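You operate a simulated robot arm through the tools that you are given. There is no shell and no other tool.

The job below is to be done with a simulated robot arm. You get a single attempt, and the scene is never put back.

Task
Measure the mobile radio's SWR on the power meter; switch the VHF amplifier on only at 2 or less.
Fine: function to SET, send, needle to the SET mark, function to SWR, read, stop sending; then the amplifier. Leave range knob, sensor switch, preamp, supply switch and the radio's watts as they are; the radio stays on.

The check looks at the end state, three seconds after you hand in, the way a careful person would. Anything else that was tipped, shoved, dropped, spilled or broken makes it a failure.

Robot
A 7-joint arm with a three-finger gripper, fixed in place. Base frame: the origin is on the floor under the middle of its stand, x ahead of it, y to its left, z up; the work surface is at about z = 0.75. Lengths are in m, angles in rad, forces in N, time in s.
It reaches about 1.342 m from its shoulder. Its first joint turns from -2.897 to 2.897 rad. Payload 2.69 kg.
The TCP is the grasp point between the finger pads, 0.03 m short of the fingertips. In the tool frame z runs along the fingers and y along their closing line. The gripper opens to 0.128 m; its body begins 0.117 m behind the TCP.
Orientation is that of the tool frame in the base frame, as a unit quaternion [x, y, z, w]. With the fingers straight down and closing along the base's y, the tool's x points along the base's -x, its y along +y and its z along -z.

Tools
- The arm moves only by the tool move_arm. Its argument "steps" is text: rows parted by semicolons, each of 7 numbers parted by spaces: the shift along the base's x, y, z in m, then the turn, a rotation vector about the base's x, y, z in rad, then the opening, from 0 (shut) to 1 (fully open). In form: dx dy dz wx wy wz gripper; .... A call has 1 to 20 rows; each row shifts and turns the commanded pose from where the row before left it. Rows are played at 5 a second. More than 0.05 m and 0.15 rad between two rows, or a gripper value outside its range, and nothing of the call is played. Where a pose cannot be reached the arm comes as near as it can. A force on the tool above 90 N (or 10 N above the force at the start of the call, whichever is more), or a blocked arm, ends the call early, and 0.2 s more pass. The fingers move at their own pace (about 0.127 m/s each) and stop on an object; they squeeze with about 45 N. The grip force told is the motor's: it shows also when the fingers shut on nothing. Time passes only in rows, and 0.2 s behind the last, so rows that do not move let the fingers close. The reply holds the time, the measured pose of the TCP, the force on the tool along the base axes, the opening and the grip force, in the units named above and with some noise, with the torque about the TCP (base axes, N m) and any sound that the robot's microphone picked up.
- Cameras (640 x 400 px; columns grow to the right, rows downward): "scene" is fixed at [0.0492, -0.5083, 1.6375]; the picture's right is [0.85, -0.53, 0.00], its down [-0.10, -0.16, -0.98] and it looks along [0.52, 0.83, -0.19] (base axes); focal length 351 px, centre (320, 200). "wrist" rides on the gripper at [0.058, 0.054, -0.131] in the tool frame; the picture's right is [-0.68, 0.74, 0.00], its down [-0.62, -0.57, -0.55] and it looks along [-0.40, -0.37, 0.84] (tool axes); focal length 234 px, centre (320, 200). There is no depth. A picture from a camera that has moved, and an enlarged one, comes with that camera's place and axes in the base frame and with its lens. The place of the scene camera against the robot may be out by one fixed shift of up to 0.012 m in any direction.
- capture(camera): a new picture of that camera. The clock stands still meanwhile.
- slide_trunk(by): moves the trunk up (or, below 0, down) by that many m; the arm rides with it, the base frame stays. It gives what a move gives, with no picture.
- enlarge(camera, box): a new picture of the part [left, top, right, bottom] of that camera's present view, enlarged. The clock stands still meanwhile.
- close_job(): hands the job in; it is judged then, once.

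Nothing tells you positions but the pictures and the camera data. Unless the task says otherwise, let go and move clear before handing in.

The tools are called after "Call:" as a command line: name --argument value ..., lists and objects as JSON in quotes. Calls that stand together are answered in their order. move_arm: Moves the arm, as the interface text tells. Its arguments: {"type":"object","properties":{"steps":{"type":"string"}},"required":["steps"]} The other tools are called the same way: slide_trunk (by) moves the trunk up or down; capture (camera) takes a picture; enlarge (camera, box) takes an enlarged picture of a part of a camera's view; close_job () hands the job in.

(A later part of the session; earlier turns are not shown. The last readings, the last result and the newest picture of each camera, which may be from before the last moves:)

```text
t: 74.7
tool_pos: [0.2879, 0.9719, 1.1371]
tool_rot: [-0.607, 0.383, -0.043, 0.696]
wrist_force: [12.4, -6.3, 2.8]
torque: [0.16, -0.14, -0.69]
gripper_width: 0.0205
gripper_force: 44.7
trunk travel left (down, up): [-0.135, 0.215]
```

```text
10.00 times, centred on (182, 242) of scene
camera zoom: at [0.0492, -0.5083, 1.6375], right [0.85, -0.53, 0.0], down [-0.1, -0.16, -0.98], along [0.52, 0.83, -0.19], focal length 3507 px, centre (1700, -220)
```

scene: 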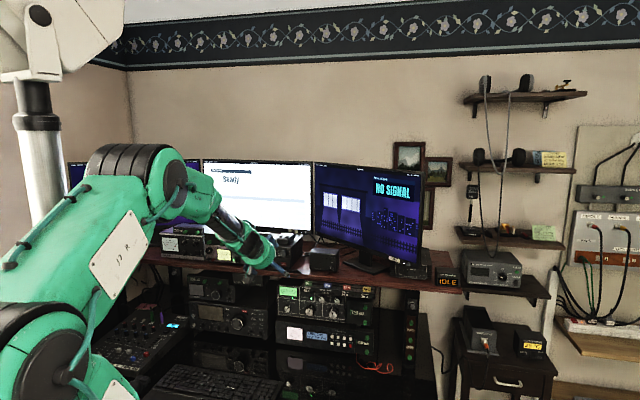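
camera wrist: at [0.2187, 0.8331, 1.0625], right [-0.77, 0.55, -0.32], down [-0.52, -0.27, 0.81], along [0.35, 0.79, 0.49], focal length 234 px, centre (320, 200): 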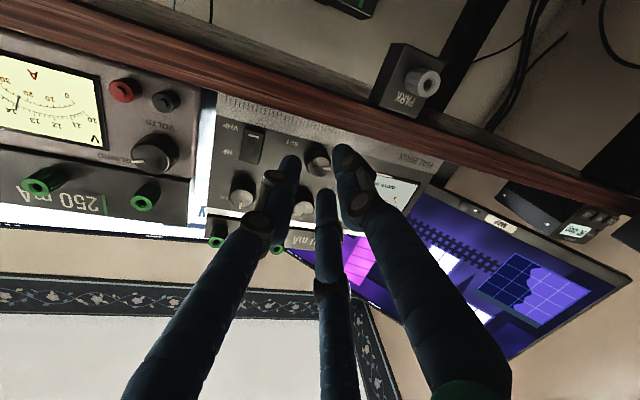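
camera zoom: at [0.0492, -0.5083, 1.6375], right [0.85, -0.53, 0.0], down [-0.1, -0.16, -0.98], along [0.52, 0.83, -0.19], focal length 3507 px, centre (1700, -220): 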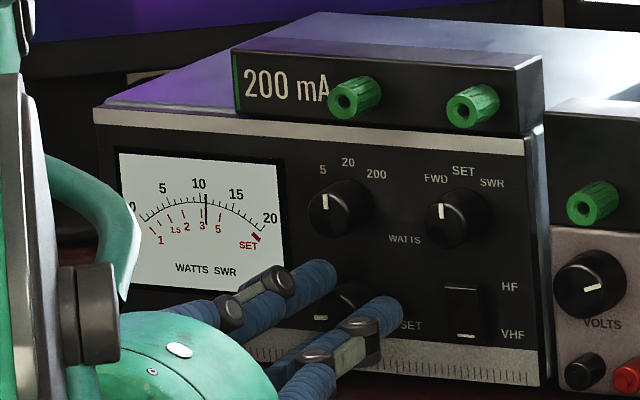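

Gripped, with a slight sideways load. I'll relieve that and turn the knob clockwise about 21°, then check the needle.

Call:
move_arm --steps "0.0011 -0.001 -0.0005 0 0 0 0.04; 0 0 0 0.07 0.0973 -0.0034 0.04; 0 0 0 0.07 0.0973 -0.0034 0.04; 0 0 0 0.07 0.0973 -0.0034 0.04"

Call:
enlarge --camera "scene" --box '[150, 222, 214, 262]'

Call:
capture --camera "wrist"

```text
t: 75.7
tool_pos: [0.2881, 0.971, 1.1359]
tool_rot: [-0.528, 0.485, 0.083, 0.692]
wrist_force: [-0.5, -0.6, 7.4]
torque: [0.39, -0.34, -0.11]
gripper_width: 0.0208
gripper_force: 45.0
trunk travel left (down, up): [-0.135, 0.215]
```

```text
10.00 times, centred on (182, 242) of scene
camera zoom: at [0.0492, -0.5083, 1.6375], right [0.85, -0.53, 0.0], down [-0.1, -0.16, -0.98], along [0.52, 0.83, -0.19], focal length 3507 px, centre (1700, -220)
```

zoom: 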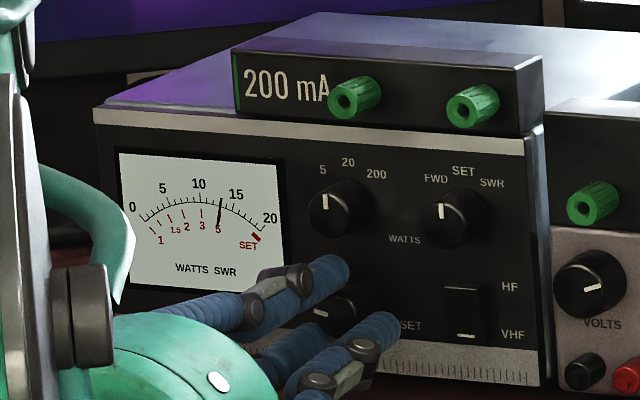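

```text
taken
camera wrist: at [0.2078, 0.8651, 1.0598], right [-0.81, 0.58, 0.04], down [-0.28, -0.44, 0.85], along [0.51, 0.68, 0.52], focal length 234 px, centre (320, 200)
```

wrist: 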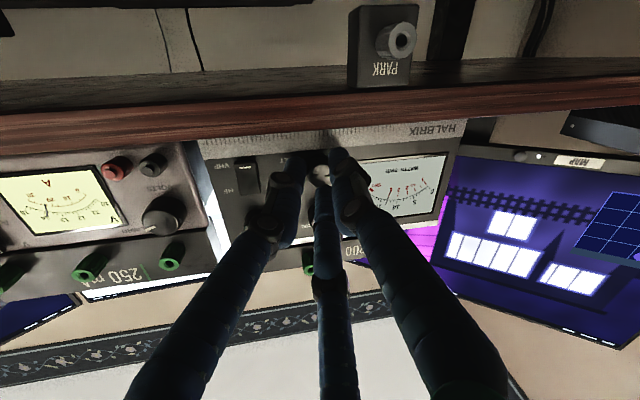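

The needle rises with clockwise turning, from about 11 to 13. I'll keep turning in steps toward the SET mark.

Call:
move_arm --steps "0 0 0 0.07 0.0973 -0.0034 0.04; 0 0 0 0.07 0.0973 -0.0034 0.04; 0 0 0 0.07 0.0973 -0.0034 0.04; 0 0 0 0.07 0.0973 -0.0034 0.04"

Call:
enlarge --camera "scene" --box '[150, 222, 214, 262]'

Call:
enlarge --camera "wrist" --box '[256, 110, 416, 210]'

```text
t: 76.7
tool_pos: [0.2871, 0.9714, 1.1357]
tool_rot: [-0.398, 0.596, 0.246, 0.652]
wrist_force: [-13.2, -2.2, 9.0]
torque: [0.53, -0.45, 0.25]
gripper_width: 0.0205
gripper_force: 44.9
trunk travel left (down, up): [-0.135, 0.215]
```

```text
10.00 times, centred on (182, 242) of scene
camera zoom: at [0.0492, -0.5083, 1.6375], right [0.85, -0.53, 0.0], down [-0.1, -0.16, -0.98], along [0.52, 0.83, -0.19], focal length 3507 px, centre (1700, -220)
```

zoom: 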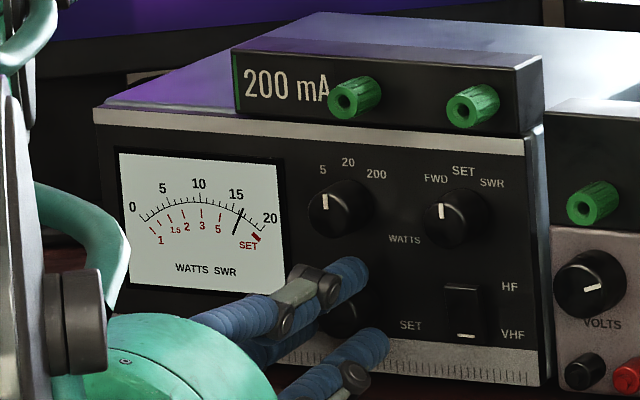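

```text
4.00 times, centred on (336, 160) of wrist
camera zoom: at [0.1782, 0.8861, 1.07], right [-0.7, 0.52, 0.49], down [0.03, -0.67, 0.74], along [0.71, 0.53, 0.45], focal length 937 px, centre (256, 360)
```

zoom: 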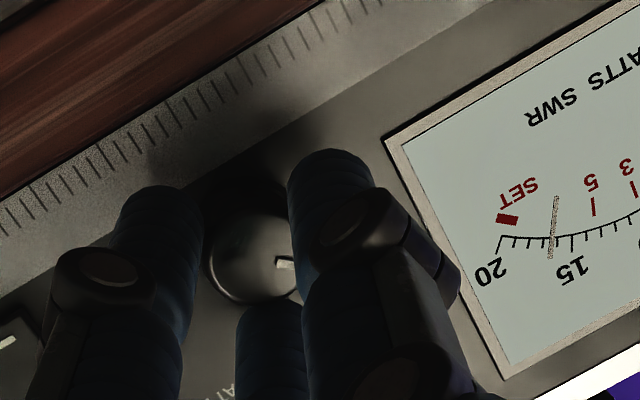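

The wrist camera sees the meter well: the needle is near 16.3 and the SET mark sits at 20. I'll relieve the side load slightly and turn a little further.

Call:
move_arm --steps "-0.001 0 0.0007 0.07 0.0973 -0.0034 0.04; 0 0 0 0.07 0.0973 -0.0034 0.04; 0 0 0 0 0 0 0.04"

Call:
enlarge --camera "wrist" --box '[256, 110, 416, 210]'

Call:
enlarge --camera "scene" --box '[156, 232, 188, 252]'

```text
t: 77.5
tool_pos: [0.2873, 0.9718, 1.1371]
tool_rot: [-0.324, 0.64, 0.321, 0.618]
wrist_force: [-5.0, 0.0, 7.6]
torque: [0.09, -0.03, -0.04]
gripper_width: 0.0205
gripper_force: 44.8
trunk travel left (down, up): [-0.135, 0.215]
```

```text
4.00 times, centred on (336, 160) of wrist
camera zoom: at [0.1659, 0.8952, 1.0815], right [-0.58, 0.44, 0.68], down [0.16, -0.76, 0.63], along [0.8, 0.47, 0.38], focal length 937 px, centre (256, 360)
```

zoom: 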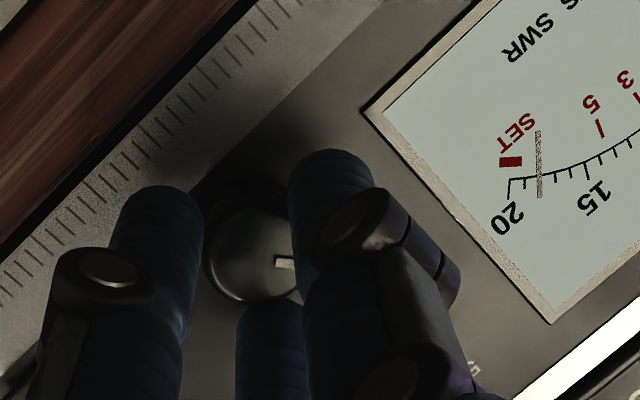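

```text
16.00 times, centred on (172, 242) of scene
camera zoom: at [0.0492, -0.5083, 1.6375], right [0.85, -0.53, 0.0], down [-0.1, -0.16, -0.98], along [0.52, 0.83, -0.19], focal length 5611 px, centre (2688, -472)
```

zoom: 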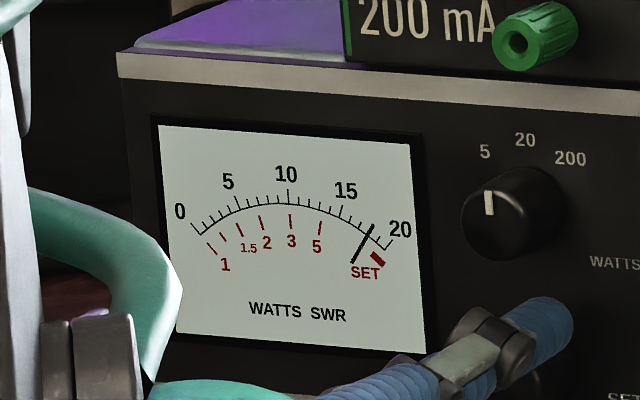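

The needle is at about 18. I'll turn about 11° more, then fine-tune.

Call:
move_arm --steps "-0.0004 0 0.0005 0.0554 0.077 -0.0027 0.04; 0 0 0 0.0554 0.077 -0.0027 0.04; 0 0 0 0 0 0 0.04"

Call:
enlarge --camera "wrist" --box '[352, 120, 448, 180]'

Call:
enlarge --camera "scene" --box '[156, 232, 188, 252]'

```text
t: 78.2
tool_pos: [0.2866, 0.9708, 1.1366]
tool_rot: [-0.262, 0.668, 0.377, 0.586]
wrist_force: [0.8, -0.5, 6.1]
torque: [0.25, -0.23, -0.28]
gripper_width: 0.0204
gripper_force: 45.1
trunk travel left (down, up): [-0.135, 0.215]
```

```text
6.67 times, centred on (400, 150) of wrist
camera zoom: at [0.1579, 0.9013, 1.0928], right [-0.46, 0.36, 0.81], down [0.24, -0.83, 0.51], along [0.85, 0.43, 0.3], focal length 1561 px, centre (-213, 533)
```

zoom: 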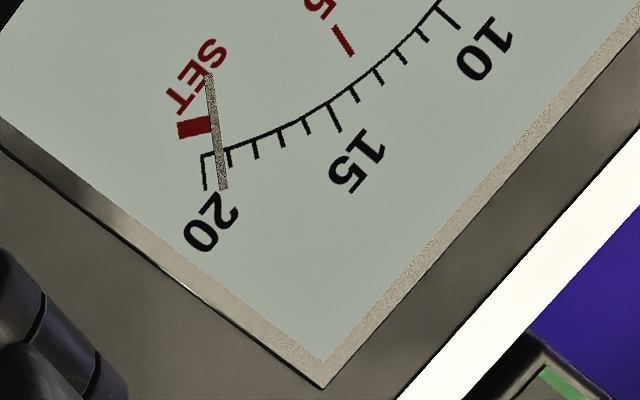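

```text
16.00 times, centred on (172, 242) of scene
camera zoom: at [0.0492, -0.5083, 1.6375], right [0.85, -0.53, 0.0], down [-0.1, -0.16, -0.98], along [0.52, 0.83, -0.19], focal length 5611 px, centre (2688, -472)
```

zoom: 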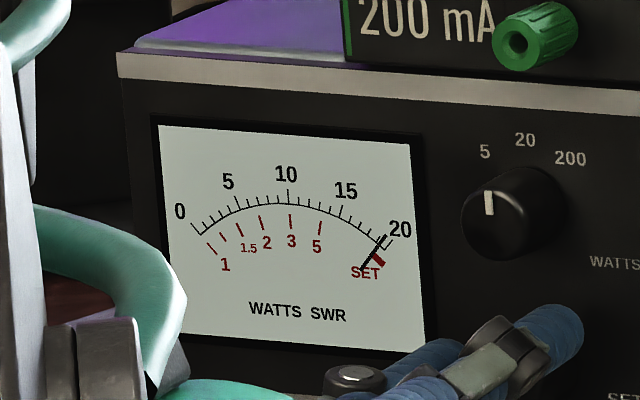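

The needle is at about 19.2, just short of the mark. One more small turn of about 6°.

Call:
move_arm --steps "0 0 0.0004 0.0642 0.0892 -0.0032 0.04; 0 0 0 0 0 0 0.04"

Call:
enlarge --camera "wrist" --box '[352, 110, 448, 170]'

Call:
enlarge --camera "scene" --box '[164, 236, 180, 246]'

```text
t: 78.8
tool_pos: [0.2872, 0.9706, 1.1376]
tool_rot: [-0.226, 0.681, 0.41, 0.564]
wrist_force: [2.0, -0.4, 2.2]
torque: [0.05, -0.05, -0.24]
gripper_width: 0.0204
gripper_force: 44.7
trunk travel left (down, up): [-0.135, 0.215]
```

```text
6.67 times, centred on (400, 140) of wrist
camera zoom: at [0.1543, 0.9042, 1.1002], right [-0.39, 0.31, 0.87], down [0.28, -0.86, 0.43], along [0.88, 0.41, 0.25], focal length 1561 px, centre (-213, 600)
```

zoom: 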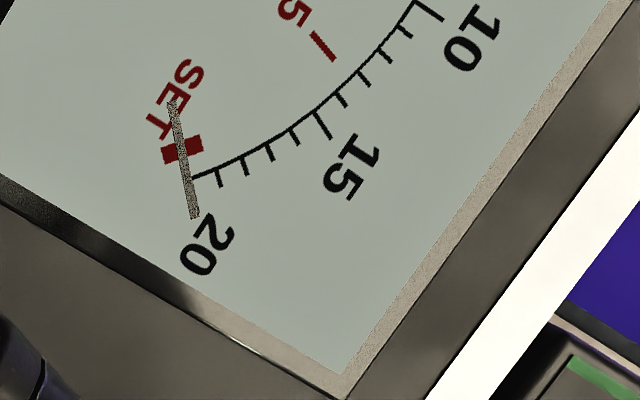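

```text
16.00 times, centred on (172, 241) of scene
camera zoom: at [0.0492, -0.5083, 1.6375], right [0.85, -0.53, 0.0], down [-0.1, -0.16, -0.98], along [0.52, 0.83, -0.19], focal length 5611 px, centre (2688, -456)
```

zoom: 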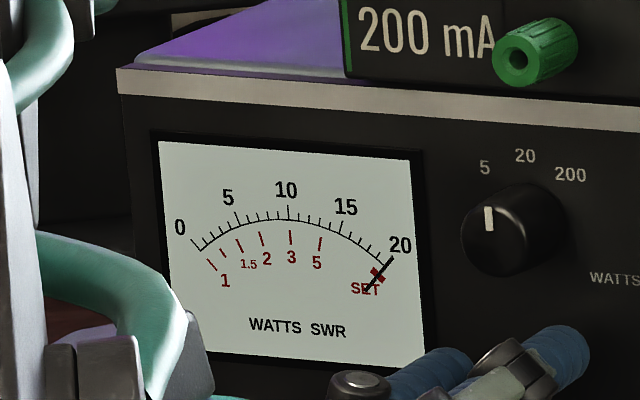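

The needle now passes right through the SET mark in both views. I'll release gently, back off along the tool axis, and check that it stays there.

Call:
move_arm --steps "0 0 0 0 0 0 0.12; 0 0 0 0 0 0 0.2; 0 0 0 0 0 0 0.22; -0.0059 -0.0082 0.0003 0 0 0 0.22; -0.0059 -0.0082 0.0003 0 0 0 0.22; -0.0059 -0.0082 0.0003 0 0 0 0.22"

Call:
enlarge --camera "scene" --box '[164, 236, 180, 246]'

Call:
capture --camera "wrist"

Call:
enlarge --camera "scene" --box '[150, 222, 214, 262]'

```text
t: 80.2
tool_pos: [0.2686, 0.9486, 1.1381]
tool_rot: [-0.225, 0.681, 0.411, 0.563]
wrist_force: [-0.3, -0.9, -0.5]
torque: [0.03, -0.03, 0.01]
gripper_width: 0.0282
gripper_force: 0.1
trunk travel left (down, up): [-0.135, 0.215]
```

```text
16.00 times, centred on (172, 241) of scene
camera zoom: at [0.0492, -0.5083, 1.6375], right [0.85, -0.53, 0.0], down [-0.1, -0.16, -0.98], along [0.52, 0.83, -0.19], focal length 5611 px, centre (2688, -456)
```

zoom: 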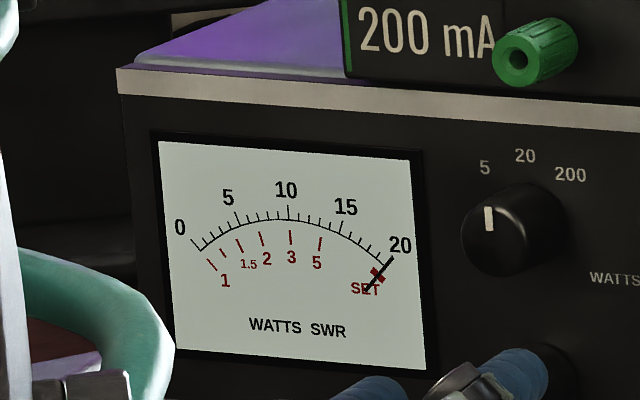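

```text
taken
camera wrist: at [0.1366, 0.88, 1.1013], right [-0.39, 0.31, 0.87], down [0.28, -0.86, 0.43], along [0.88, 0.41, 0.25], focal length 234 px, centre (320, 200)
```

wrist: 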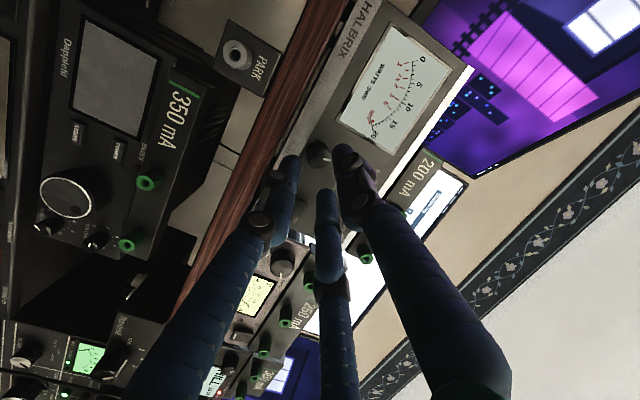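

```text
10.00 times, centred on (182, 242) of scene
camera zoom: at [0.0492, -0.5083, 1.6375], right [0.85, -0.53, 0.0], down [-0.1, -0.16, -0.98], along [0.52, 0.83, -0.19], focal length 3507 px, centre (1700, -220)
```

zoom: 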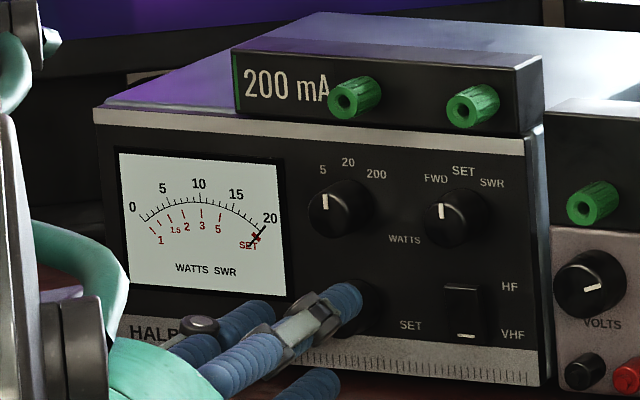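

The needle holds on the SET mark after release. Next I'll roll the hand back and move over to the function knob to turn it to SWR.

Call:
move_arm --steps "0.0021 -0.0074 0.0051 -0.073 -0.1085 -0.0115 0.22; 0.0051 -0.0034 0.0051 -0.073 -0.1085 -0.0115 0.22; 0.0051 -0.0034 0.0051 -0.073 -0.1085 -0.0115 0.26; 0.0051 -0.0034 0.0051 -0.073 -0.1085 -0.0115 0.3; 0.0051 -0.0034 0.0051 -0.073 -0.1085 -0.0115 0.3; 0.0051 -0.0034 0.0051 -0.073 -0.1085 -0.0115 0.3; 0.0051 -0.0034 0.0051 -0.073 -0.1085 -0.0115 0.3; 0.0081 0.0006 0.0051 -0.073 -0.1085 -0.0115 0.3; 0 0 0 0 0 0 0.3"

Call:
enlarge --camera "wrist" --box '[256, 120, 384, 200]'

Call:
enlarge --camera "scene" --box '[150, 222, 214, 262]'

```text
t: 82.2
tool_pos: [0.3084, 0.9189, 1.1789]
tool_rot: [-0.492, 0.479, 0.047, 0.725]
wrist_force: [0.7, 1.1, 0.2]
torque: [0.01, 0.01, -0.01]
gripper_width: 0.0385
gripper_force: 0.0
trunk travel left (down, up): [-0.135, 0.215]
```

```text
5.00 times, centred on (320, 160) of wrist
camera zoom: at [0.2277, 0.8243, 1.0913], right [-0.76, 0.65, 0.01], down [-0.38, -0.46, 0.8], along [0.53, 0.61, 0.59], focal length 1171 px, centre (320, 400)
```

zoom: 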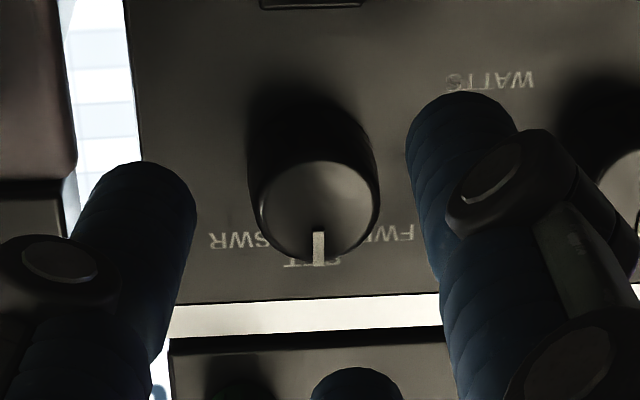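

```text
10.00 times, centred on (182, 242) of scene
camera zoom: at [0.0492, -0.5083, 1.6375], right [0.85, -0.53, 0.0], down [-0.1, -0.16, -0.98], along [0.52, 0.83, -0.19], focal length 3507 px, centre (1700, -220)
```

zoom: 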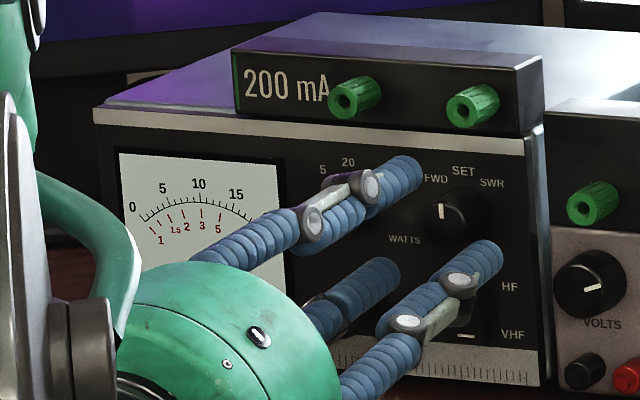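

The function pointer sits at SET and the fingers are aligned with the knob. I'll level the pitch, advance 25 mm, and close.

Call:
move_arm --steps "0 0 -0.0005 -0.043 0.037 0 0.3; 0.0082 0.0096 0 0 0 0 0.3; 0.0082 0.0096 0 0 0 0 0.3; 0 0 0 0 0 0 0.25; 0 0 0 0 0 0 0.2"

Call:
enlarge --camera "wrist" --box '[256, 120, 384, 200]'

```text
t: 83.5
tool_pos: [0.3253, 0.9398, 1.1801]
tool_rot: [-0.507, 0.494, 0.046, 0.705]
wrist_force: [-0.1, -0.6, 0.0]
torque: [0.0, 0.05, 0.0]
gripper_width: 0.026
gripper_force: 0.0
trunk travel left (down, up): [-0.135, 0.215]
```

```text
5.00 times, centred on (320, 160) of wrist
camera zoom: at [0.2409, 0.84, 1.0985], right [-0.76, 0.65, 0.01], down [-0.35, -0.42, 0.84], along [0.55, 0.63, 0.55], focal length 1171 px, centre (320, 400)
```

zoom: 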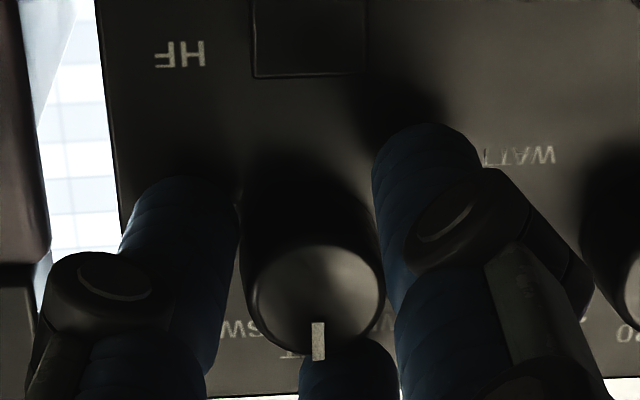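

Well centred. I'll close and turn clockwise about 40° in steps to SWR.

Call:
move_arm --steps "0 0 0 0 0 0 0.12; 0 0 0 0 0 0 0.06; 0 0 0 0 0 0 0.04; 0 0 0 0.0748 0.0874 0 0.04; 0 0 0 0.0748 0.0874 0 0.04; 0 0 0 0.0748 0.0874 0 0.04; 0 0 0 0.0748 0.0874 0 0.04"

Call:
enlarge --camera "wrist" --box '[256, 120, 384, 200]'

Call:
enlarge --camera "scene" --box '[150, 222, 214, 262]'

```text
t: 85.0
tool_pos: [0.3264, 0.9392, 1.1791]
tool_rot: [-0.38, 0.596, 0.207, 0.676]
wrist_force: [7.3, -6.4, 6.1]
torque: [0.19, -0.17, -0.32]
gripper_width: 0.0214
gripper_force: 12.2
trunk travel left (down, up): [-0.135, 0.215]
```

```text
5.00 times, centred on (320, 160) of wrist
camera zoom: at [0.2146, 0.8624, 1.1077], right [-0.68, 0.58, 0.46], down [-0.07, -0.66, 0.74], along [0.73, 0.47, 0.49], focal length 1171 px, centre (320, 400)
```

zoom: 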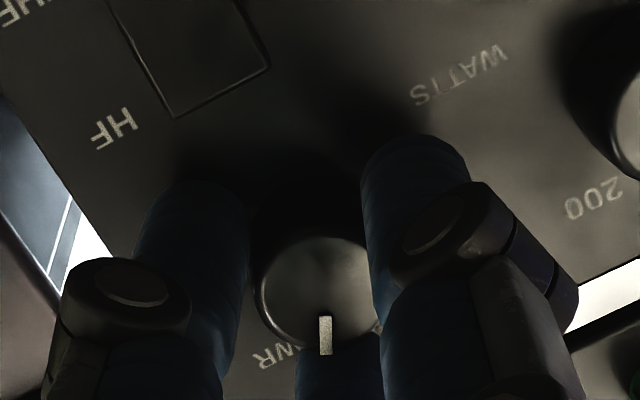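

```text
10.00 times, centred on (182, 242) of scene
camera zoom: at [0.0492, -0.5083, 1.6375], right [0.85, -0.53, 0.0], down [-0.1, -0.16, -0.98], along [0.52, 0.83, -0.19], focal length 3507 px, centre (1700, -220)
```

zoom: 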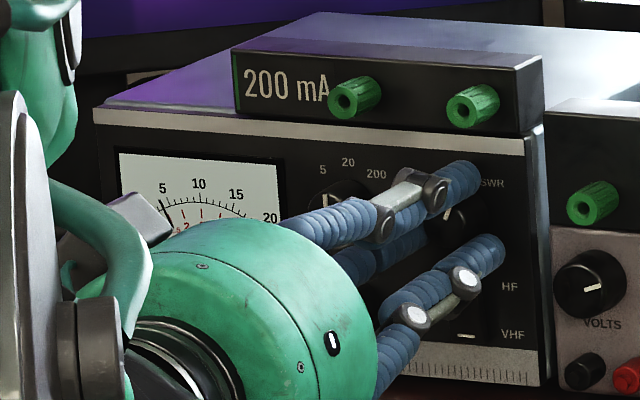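

The knob is turning and the needle has dropped to a new reading. I'll finish the turn to SWR and release.

Call:
move_arm --steps "0.0007 -0.0006 0.0004 0.0748 0.0874 0 0.04; 0 0 0 0.0748 0.0874 0 0.04; 0 0 0 0 0 0 0.04"

Call:
move_arm --steps "0 0 0 0 0 0 0.2; 0 0 0 0 0 0 0.3; 0 0 0 0 0 0 0.3; -0.0078 -0.0091 0 0 0 0 0.3; -0.0078 -0.0091 0 0 0 0 0.3; -0.0078 -0.0091 0 0 0 0 0.3"

Call:
enlarge --camera "wrist" --box '[256, 120, 384, 200]'

Call:
enlarge --camera "scene" --box '[150, 222, 214, 262]'

Call:
capture --camera "wrist"

```text
t: 85.8
tool_pos: [0.327, 0.9387, 1.1795]
tool_rot: [-0.31, 0.636, 0.283, 0.648]
wrist_force: [2.7, -4.0, 4.9]
torque: [0.2, -0.17, -0.32]
gripper_width: 0.0209
gripper_force: 45.3
trunk travel left (down, up): [-0.135, 0.215]
```

```text
t: 87.2
tool_pos: [0.3025, 0.9114, 1.1783]
tool_rot: [-0.309, 0.636, 0.282, 0.648]
wrist_force: [0.6, 0.4, 0.1]
torque: [0.01, -0.03, 0.01]
gripper_width: 0.0384
gripper_force: 0.1
trunk travel left (down, up): [-0.135, 0.215]
```

```text
5.00 times, centred on (320, 160) of wrist
camera zoom: at [0.1798, 0.845, 1.117], right [-0.58, 0.5, 0.64], down [0.05, -0.77, 0.64], along [0.81, 0.41, 0.42], focal length 1171 px, centre (320, 400)
```

zoom: 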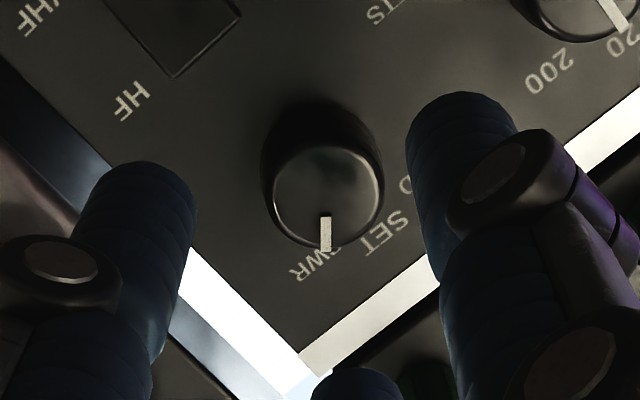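

```text
10.00 times, centred on (182, 242) of scene
camera zoom: at [0.0492, -0.5083, 1.6375], right [0.85, -0.53, 0.0], down [-0.1, -0.16, -0.98], along [0.52, 0.83, -0.19], focal length 3507 px, centre (1700, -220)
```

zoom: 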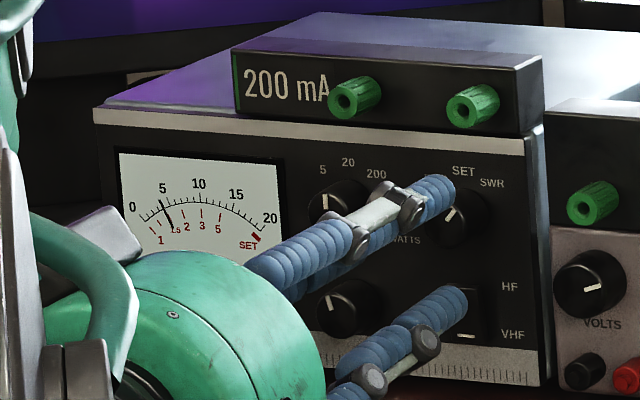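

```text
taken
camera wrist: at [0.1798, 0.845, 1.117], right [-0.58, 0.5, 0.64], down [0.05, -0.77, 0.64], along [0.81, 0.41, 0.42], focal length 234 px, centre (320, 200)
```

wrist: 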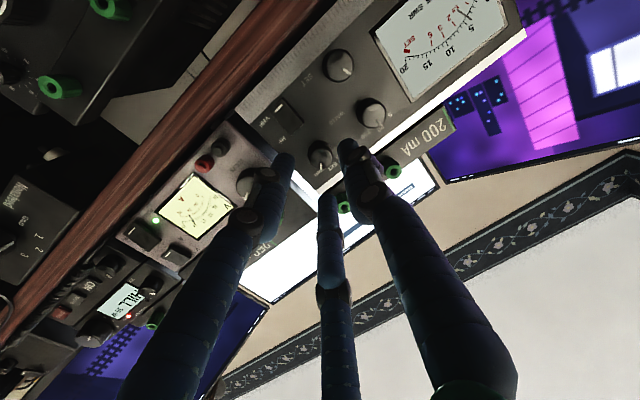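

The function pointer is at SWR. Now I'll read the needle closely from both cameras.

Call:
enlarge --camera "scene" --box '[160, 236, 180, 248]'

Call:
enlarge --camera "wrist" --box '[380, 0, 508, 80]'

Call:
enlarge --camera "scene" --box '[186, 234, 206, 250]'

```text
16.00 times, centred on (170, 242) of scene
camera zoom: at [0.0492, -0.5083, 1.6375], right [0.85, -0.53, 0.0], down [-0.1, -0.16, -0.98], along [0.52, 0.83, -0.19], focal length 5611 px, centre (2720, -472)
```

zoom: 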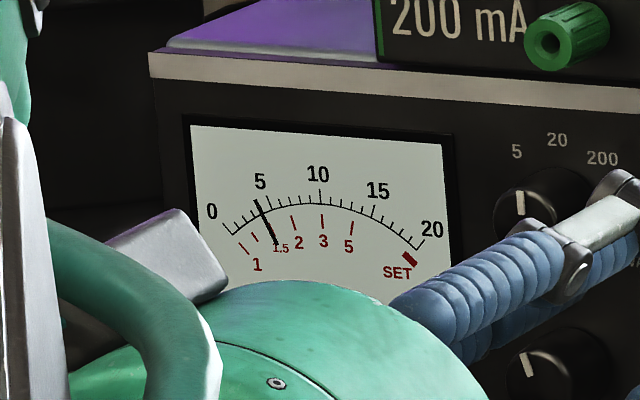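

```text
5.00 times, centred on (444, 40) of wrist
camera zoom: at [0.1798, 0.845, 1.117], right [-0.58, 0.5, 0.64], down [0.05, -0.77, 0.64], along [0.81, 0.41, 0.42], focal length 1171 px, centre (-300, 1000)
```

zoom: 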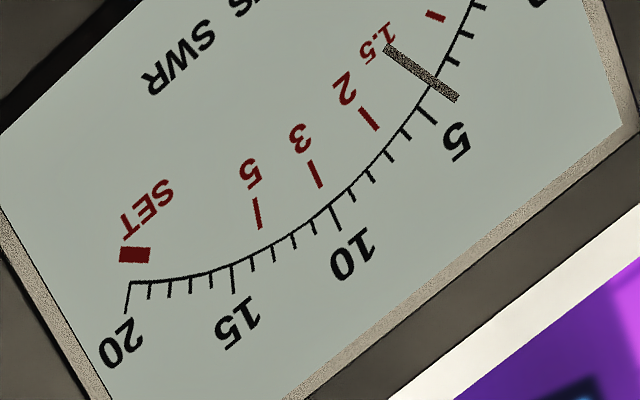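

```text
16.00 times, centred on (196, 242) of scene
camera zoom: at [0.0492, -0.5083, 1.6375], right [0.85, -0.53, 0.0], down [-0.1, -0.16, -0.98], along [0.52, 0.83, -0.19], focal length 5611 px, centre (2304, -472)
```

zoom: 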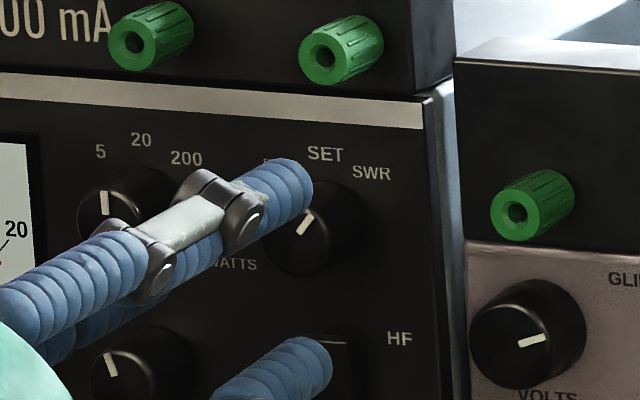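

The SWR reading sits between 1.5 and 2, at about 5 on the linear scale, which gives roughly 1.65. That is 2 or less, so the amplifier may be switched on. First I'll stop sending: back to the radio with the same single-finger approach.

Call:
move_arm --steps "-0.003 -0.03 0 0 0 0 0.3; 0.0261 -0.0301 -0.001 -0.078 -0.0912 -0.02 0.3; 0.0261 -0.0301 -0.001 -0.078 -0.0912 -0.02 0.3; 0.0261 -0.0301 -0.001 -0.078 -0.0912 -0.02 0.3; 0.0261 -0.0301 -0.001 -0.078 -0.0912 -0.02 0.3; 0.0261 -0.0301 -0.001 -0.0863 0.0863 0 0.3; 0.0261 -0.0301 -0.001 -0.0863 0.0863 0 0.3; 0.0261 -0.0301 -0.001 -0.0863 0.0863 0 0.3; 0.0261 -0.0301 -0.001 -0.0863 0.0863 0 0.3; 0.0261 -0.0301 -0.001 -0.0863 0.0863 0 0.3; 0 0 0 0 0 0 0.6; 0 0 0 0 0 0 1; 0 0 0 0 0 0 1; 0 0 0 0 0 0 1"

Call:
capture --camera "wrist"

Call:
capture --camera "scene"

```text
t: 90.2
tool_pos: [0.5351, 0.6108, 1.1688]
tool_rot: [-0.537, 0.7, 0.063, 0.466]
wrist_force: [0.8, 0.3, 0.3]
torque: [-0.02, -0.02, 0.0]
gripper_width: 0.1282
gripper_force: 0.1
trunk travel left (down, up): [-0.135, 0.215]
```

```text
taken
camera wrist: at [0.4166, 0.5158, 1.177], right [-0.6, 0.78, 0.18], down [0.13, -0.13, 0.98], along [0.79, 0.62, -0.02], focal length 234 px, centre (320, 200)
```

wrist: 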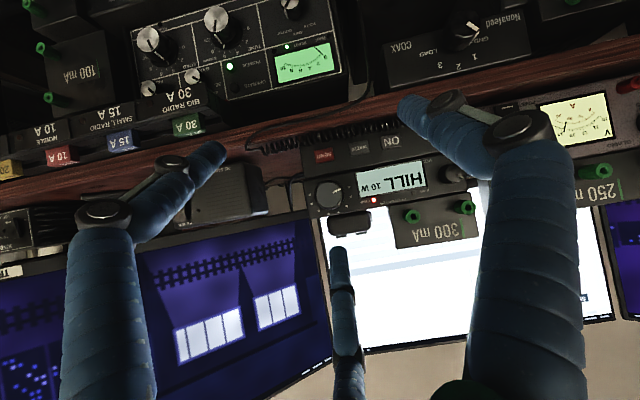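

```text
taken
```

scene: 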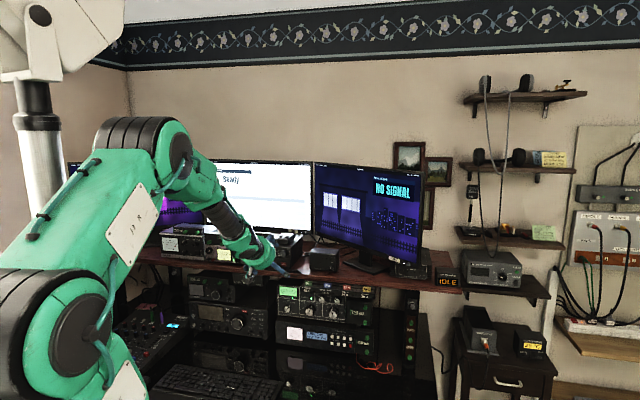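

The hand is back at the radio hover. While still sending, I'll take one more unobstructed look at the meter.

Call:
enlarge --camera "scene" --box '[160, 236, 180, 248]'

Call:
enlarge --camera "wrist" --box '[290, 130, 482, 250]'

```text
16.00 times, centred on (170, 242) of scene
camera zoom: at [0.0492, -0.5083, 1.6375], right [0.85, -0.53, 0.0], down [-0.1, -0.16, -0.98], along [0.52, 0.83, -0.19], focal length 5611 px, centre (2720, -472)
```

zoom: 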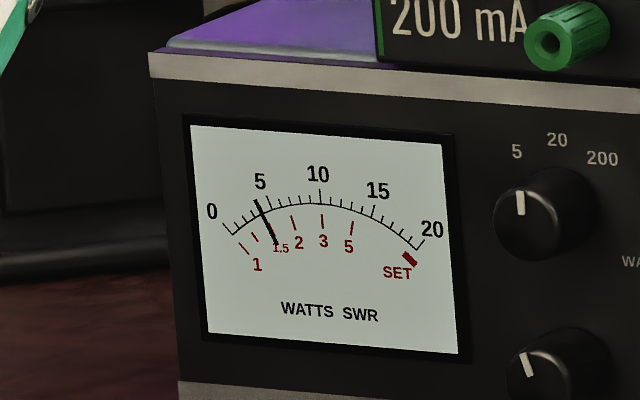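

```text
3.33 times, centred on (386, 190) of wrist
camera zoom: at [0.4166, 0.5158, 1.177], right [-0.6, 0.78, 0.18], down [0.13, -0.13, 0.98], along [0.79, 0.62, -0.02], focal length 781 px, centre (100, 233)
```

zoom: 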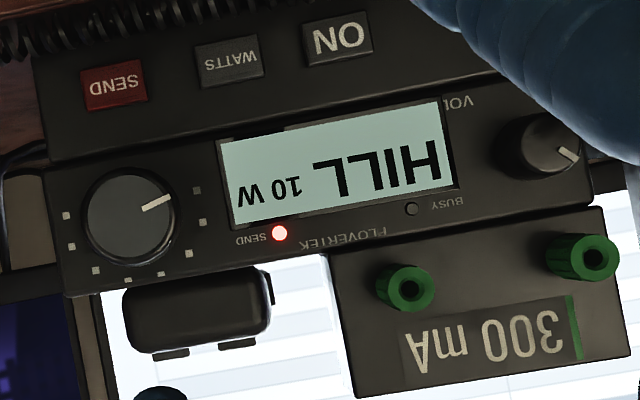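

The needle covers the 1.5 mark from this angle, so the SWR is about 1.5–1.65, clearly not above 2. Now I'll press SEND again to stop transmitting.

Call:
move_arm --steps "0 0 -0.03 0 0 0 1; 0 0 -0.03 0 0 0 1; 0 0 -0.03 0 0 0 1; 0.008 0.008 0 0 0 0 1; 0.008 0.008 0 0 0 0 1; 0.008 0.008 0 0 0 0 1; 0.008 0.008 0 0 0 0 1; 0.007 0.007 0 0 0 0 1; 0 0 0 0 0 0 1"

Call:
enlarge --camera "wrist" --box '[290, 190, 482, 310]'

```text
t: 92.2
tool_pos: [0.575, 0.6492, 1.0798]
tool_rot: [-0.538, 0.7, 0.063, 0.466]
wrist_force: [0.5, 0.8, -0.3]
torque: [0.01, 0.0, -0.02]
gripper_width: 0.128
gripper_force: 0.1
trunk travel left (down, up): [-0.135, 0.215]
```

```text
3.33 times, centred on (386, 250) of wrist
camera zoom: at [0.4553, 0.5544, 1.0866], right [-0.6, 0.78, 0.18], down [0.13, -0.13, 0.98], along [0.79, 0.62, -0.02], focal length 781 px, centre (100, 33)
```

zoom: 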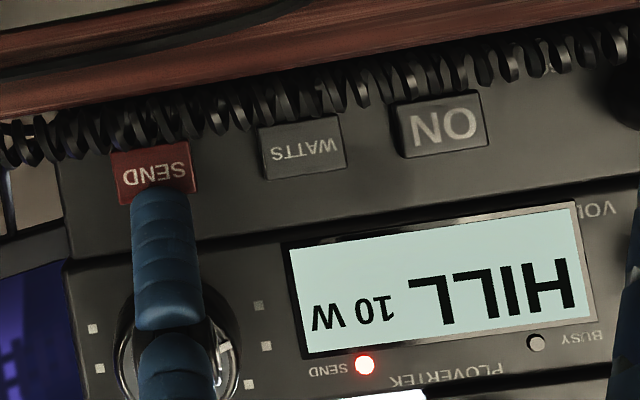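

The tip is a touch high on the key, so I'll lower 2 mm and press in small steps.

Call:
move_arm --steps "0 0 -0.002 0 0 0 1; 0.0014 0.0014 0 0 0 0 1; 0.0014 0.0014 0 0 0 0 1"

Call:
move_arm --steps "0.0013 0.0013 0 0 0 0 1; 0.001 0.001 0 0 0 0 1"

Call:
enlarge --camera "wrist" --box '[290, 190, 482, 310]'

```text
t: 93.0
tool_pos: [0.5782, 0.6523, 1.0776]
tool_rot: [-0.537, 0.7, 0.062, 0.466]
wrist_force: [-0.3, -0.4, -0.5]
torque: [-0.02, 0.02, 0.01]
gripper_width: 0.1281
gripper_force: 0.0
trunk travel left (down, up): [-0.135, 0.215]
```

```text
t: 93.7
tool_pos: [0.5801, 0.6536, 1.0768]
tool_rot: [-0.537, 0.7, 0.061, 0.466]
wrist_force: [-1.4, 0.0, 0.2]
torque: [0.11, -0.1, 0.04]
gripper_width: 0.1281
gripper_force: 0.1
trunk travel left (down, up): [-0.135, 0.215]
heard: click
```

```text
3.33 times, centred on (386, 250) of wrist
camera zoom: at [0.4601, 0.5589, 1.0848], right [-0.6, 0.78, 0.18], down [0.13, -0.13, 0.98], along [0.79, 0.62, -0.02], focal length 781 px, centre (100, 33)
```

zoom: 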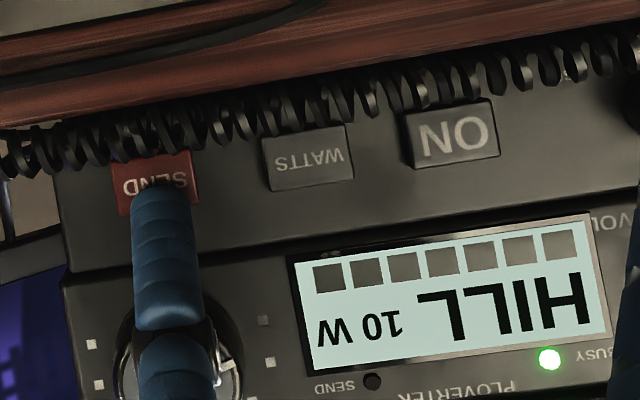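

Sending has stopped: SEND is dark and BUSY is back. I'll withdraw and re-check that state.

Call:
move_arm --steps "-0.01 -0.01 0 0 0 0 1; -0.0118 -0.0118 0 0 0 0 1; -0.0118 -0.0118 0 0 0 0 1; -0.008 -0.008 0.02 0 0 0 0.6; 0 0 0.03 0 0 0 0.3; 0 0 0.03 0 0 0 0; 0 0 0 0 0 0 0"

Call:
capture --camera "scene"

Call:
enlarge --camera "scene" --box '[240, 230, 304, 270]'

Call:
enlarge --camera "scene" --box '[150, 222, 214, 262]'

Call:
capture --camera "wrist"

```text
t: 95.2
tool_pos: [0.5377, 0.6122, 1.1568]
tool_rot: [-0.537, 0.7, 0.062, 0.466]
wrist_force: [0.1, 0.0, -0.3]
torque: [0.01, 0.06, -0.01]
gripper_width: 0.002
gripper_force: 31.8
trunk travel left (down, up): [-0.135, 0.215]
```

```text
taken
```

scene: 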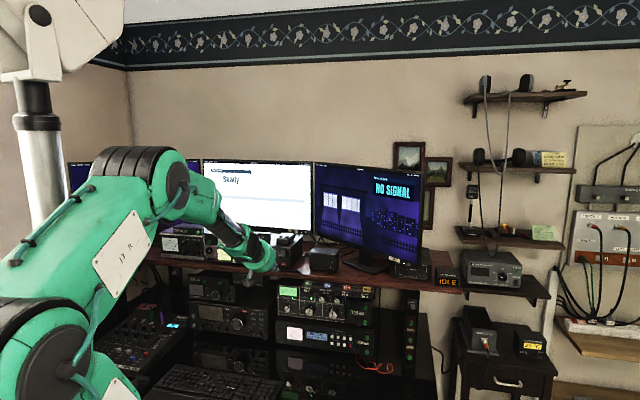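

```text
10.00 times, centred on (272, 250) of scene
camera zoom: at [0.0492, -0.5083, 1.6375], right [0.85, -0.53, 0.0], down [-0.1, -0.16, -0.98], along [0.52, 0.83, -0.19], focal length 3507 px, centre (800, -300)
```

zoom: 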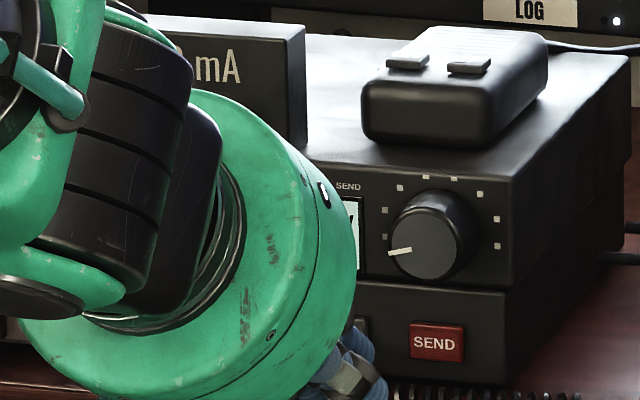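

```text
10.00 times, centred on (182, 242) of scene
camera zoom: at [0.0492, -0.5083, 1.6375], right [0.85, -0.53, 0.0], down [-0.1, -0.16, -0.98], along [0.52, 0.83, -0.19], focal length 3507 px, centre (1700, -220)
```

zoom: 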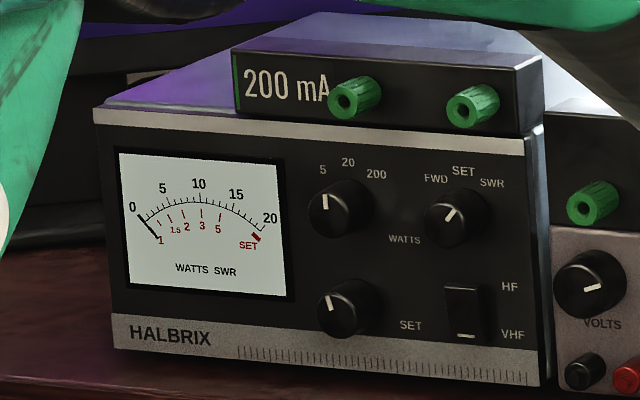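

```text
taken
camera wrist: at [0.4183, 0.5175, 1.1649], right [-0.6, 0.78, 0.18], down [0.13, -0.13, 0.98], along [0.79, 0.62, -0.02], focal length 234 px, centre (320, 200)
```

wrist: 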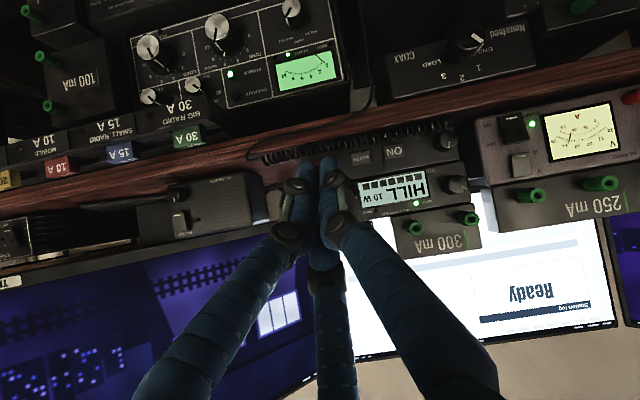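

The needle is back at rest with the function at SWR and everything else unchanged. Now I'll move with the fingers closed toward the VHF amplifier at the right end, staying in front of the shelf, for a closer look.

Call:
move_arm --steps "0.0221 -0.0315 0.0054 0 0 -0.065 0; 0.0221 -0.0315 0.0054 0 0 -0.065 0; 0.0221 -0.0315 0.0054 0 0 -0.065 0; 0.0221 -0.0315 0.0054 0 0 -0.065 0; 0.0221 -0.0315 0.0054 0 0 -0.065 0; 0.0221 -0.0315 0.0054 0 0 -0.065 0; 0.0221 -0.0315 0.0054 0 0 -0.065 0; 0.0221 -0.0315 0.0054 0 0 -0.065 0"

Call:
capture --camera "wrist"

Call:
capture --camera "scene"

```text
t: 97.0
tool_pos: [0.7148, 0.36, 1.2005]
tool_rot: [-0.339, 0.815, -0.061, 0.466]
wrist_force: [-0.7, 0.0, -0.4]
torque: [0.0, 0.02, 0.0]
gripper_width: 0.0024
gripper_force: 31.5
trunk travel left (down, up): [-0.135, 0.215]
```

```text
taken
camera wrist: at [0.5641, 0.3375, 1.2084], right [-0.14, 0.97, 0.18], down [0.05, -0.18, 0.98], along [0.99, 0.15, -0.02], focal length 234 px, centre (320, 200)
```

wrist: 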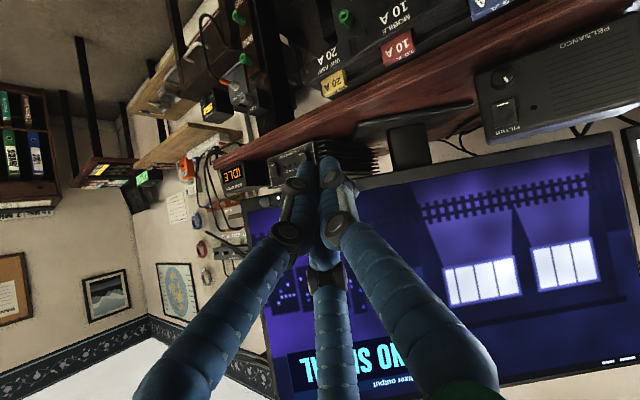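

```text
taken
```

scene: 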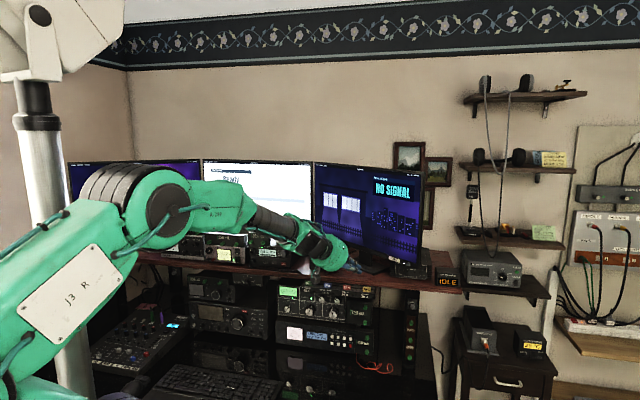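

The amplifier is visible between the monitor and the "IDLE" box. I'll zoom in on it from both cameras.

Call:
enlarge --camera "wrist" --box '[230, 120, 390, 220]'

Call:
enlarge --camera "scene" --box '[330, 240, 442, 310]'

```text
4.00 times, centred on (310, 170) of wrist
camera zoom: at [0.5641, 0.3375, 1.2084], right [-0.14, 0.97, 0.18], down [0.05, -0.18, 0.98], along [0.99, 0.15, -0.02], focal length 937 px, centre (360, 320)
```

zoom: 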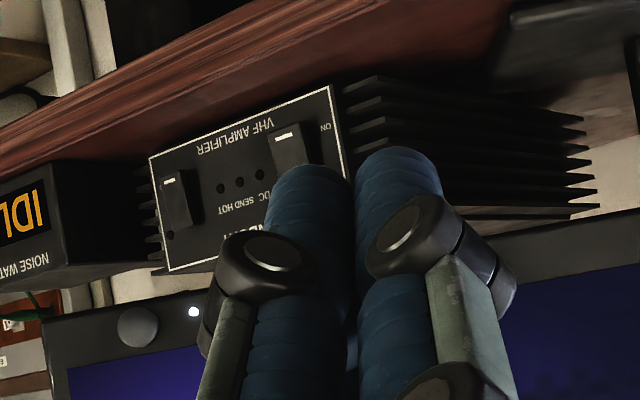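

```text
5.71 times, centred on (386, 275) of scene
camera zoom: at [0.0492, -0.5083, 1.6375], right [0.85, -0.53, 0.0], down [-0.1, -0.16, -0.98], along [0.52, 0.83, -0.19], focal length 2004 px, centre (-57, -229)
```

zoom: 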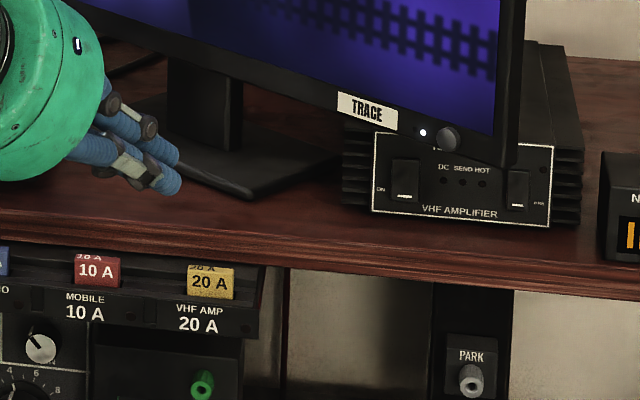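

The ON rocker comes out at about (0.945, 0.378, 1.126). The monitor's lower bezel hangs about 8 cm in front of it with its bottom edge near z 1.17. So I need a level, low approach beneath the bezel, and I'll try levelling the tool here in free space.

Call:
move_arm --steps "0 0 -0.015 0.0363 -0.1352 0 0; 0 0 -0.015 0.0363 -0.1352 0 0; 0 0 -0.015 0.0363 -0.1352 0 0; 0 0 -0.015 0.0363 -0.1352 0 0"

Call:
capture --camera "scene"

Call:
capture --camera "wrist"

```text
t: 98.0
tool_pos: [0.7144, 0.3608, 1.1412]
tool_rot: [-0.277, 0.662, -0.089, 0.691]
wrist_force: [-0.8, 0.9, 0.3]
torque: [0.01, 0.07, -0.02]
gripper_width: 0.0023
gripper_force: 31.6
trunk travel left (down, up): [-0.135, 0.215]
```

```text
taken
```

scene: 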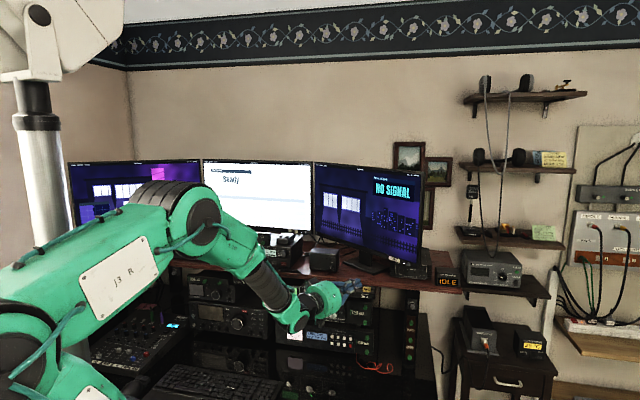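

```text
taken
camera wrist: at [0.5815, 0.3424, 1.0669], right [-0.25, 0.94, 0.22], down [-0.46, -0.31, 0.83], along [0.85, 0.11, 0.51], focal length 234 px, centre (320, 200)
```

wrist: 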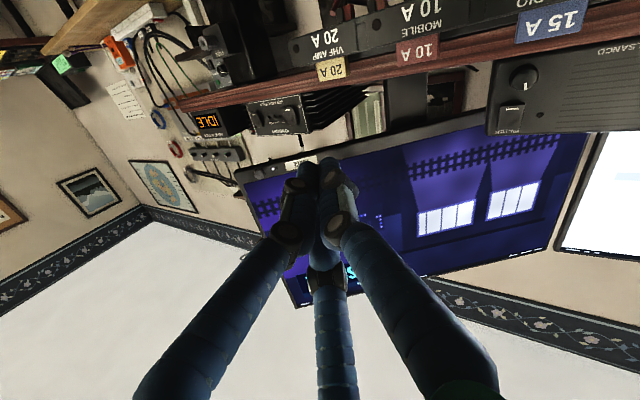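

Levelling works here without limits, so I'll roll slightly so that a lower-left fingertip leads, drop to rocker height and move in part-way under the bezel line.

Call:
move_arm --steps "0 0 -0.01 0.0844 0.0232 -0.0026 0; 0 0 -0.0102 0.0844 0.0232 -0.0026 0; 0.0353 -0.0043 0 0 0 0 0; 0.0353 -0.0043 0 0 0 0 0; 0.0353 -0.0043 0 0 0 0 0"

Call:
capture --camera "wrist"

Call:
enlarge --camera "scene" --box '[330, 240, 442, 310]'

Call:
enlarge --camera "wrist" --box '[220, 70, 380, 170]'

```text
t: 99.2
tool_pos: [0.821, 0.3478, 1.1194]
tool_rot: [-0.218, 0.685, -0.028, 0.695]
wrist_force: [-0.2, 0.7, 0.3]
torque: [0.0, -0.01, -0.01]
gripper_width: 0.0022
gripper_force: 31.8
trunk travel left (down, up): [-0.135, 0.215]
```

```text
taken
camera wrist: at [0.6847, 0.342, 1.0496], right [-0.23, 0.89, 0.38], down [-0.42, -0.45, 0.79], along [0.88, 0.02, 0.48], focal length 234 px, centre (320, 200)
```

wrist: 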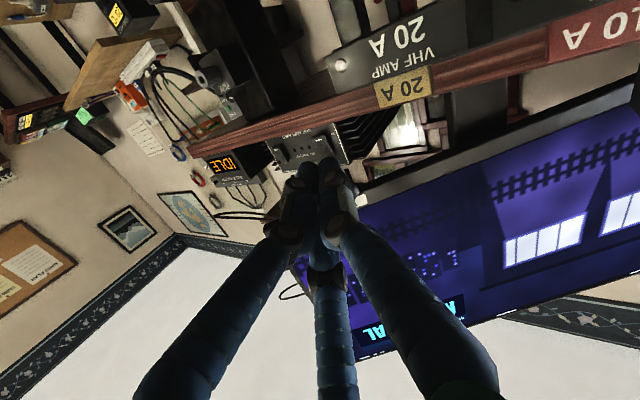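

```text
5.71 times, centred on (386, 275) of scene
camera zoom: at [0.0492, -0.5083, 1.6375], right [0.85, -0.53, 0.0], down [-0.1, -0.16, -0.98], along [0.52, 0.83, -0.19], focal length 2004 px, centre (-57, -229)
```

zoom: 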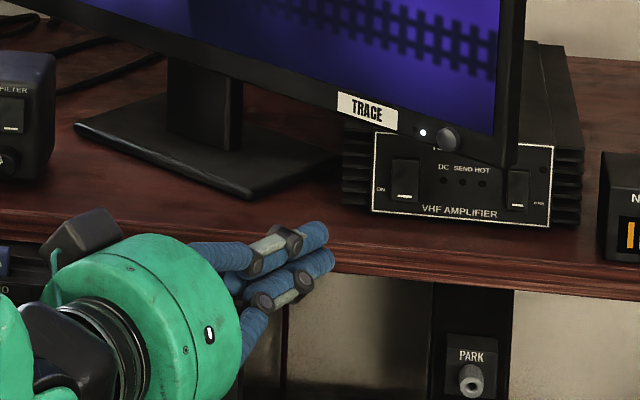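

```text
4.00 times, centred on (300, 120) of wrist
camera zoom: at [0.6847, 0.342, 1.0496], right [-0.23, 0.89, 0.38], down [-0.42, -0.45, 0.79], along [0.88, 0.02, 0.48], focal length 937 px, centre (400, 520)
```

zoom: 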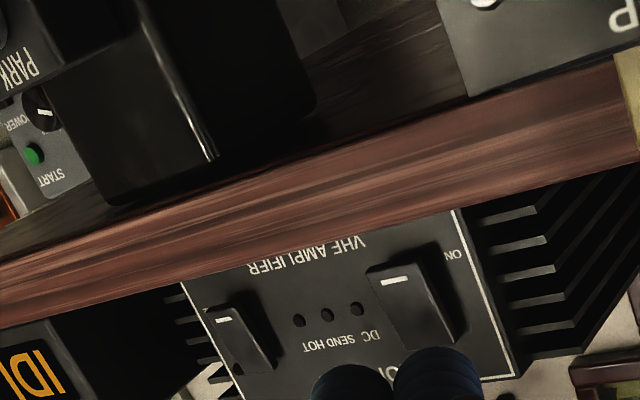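

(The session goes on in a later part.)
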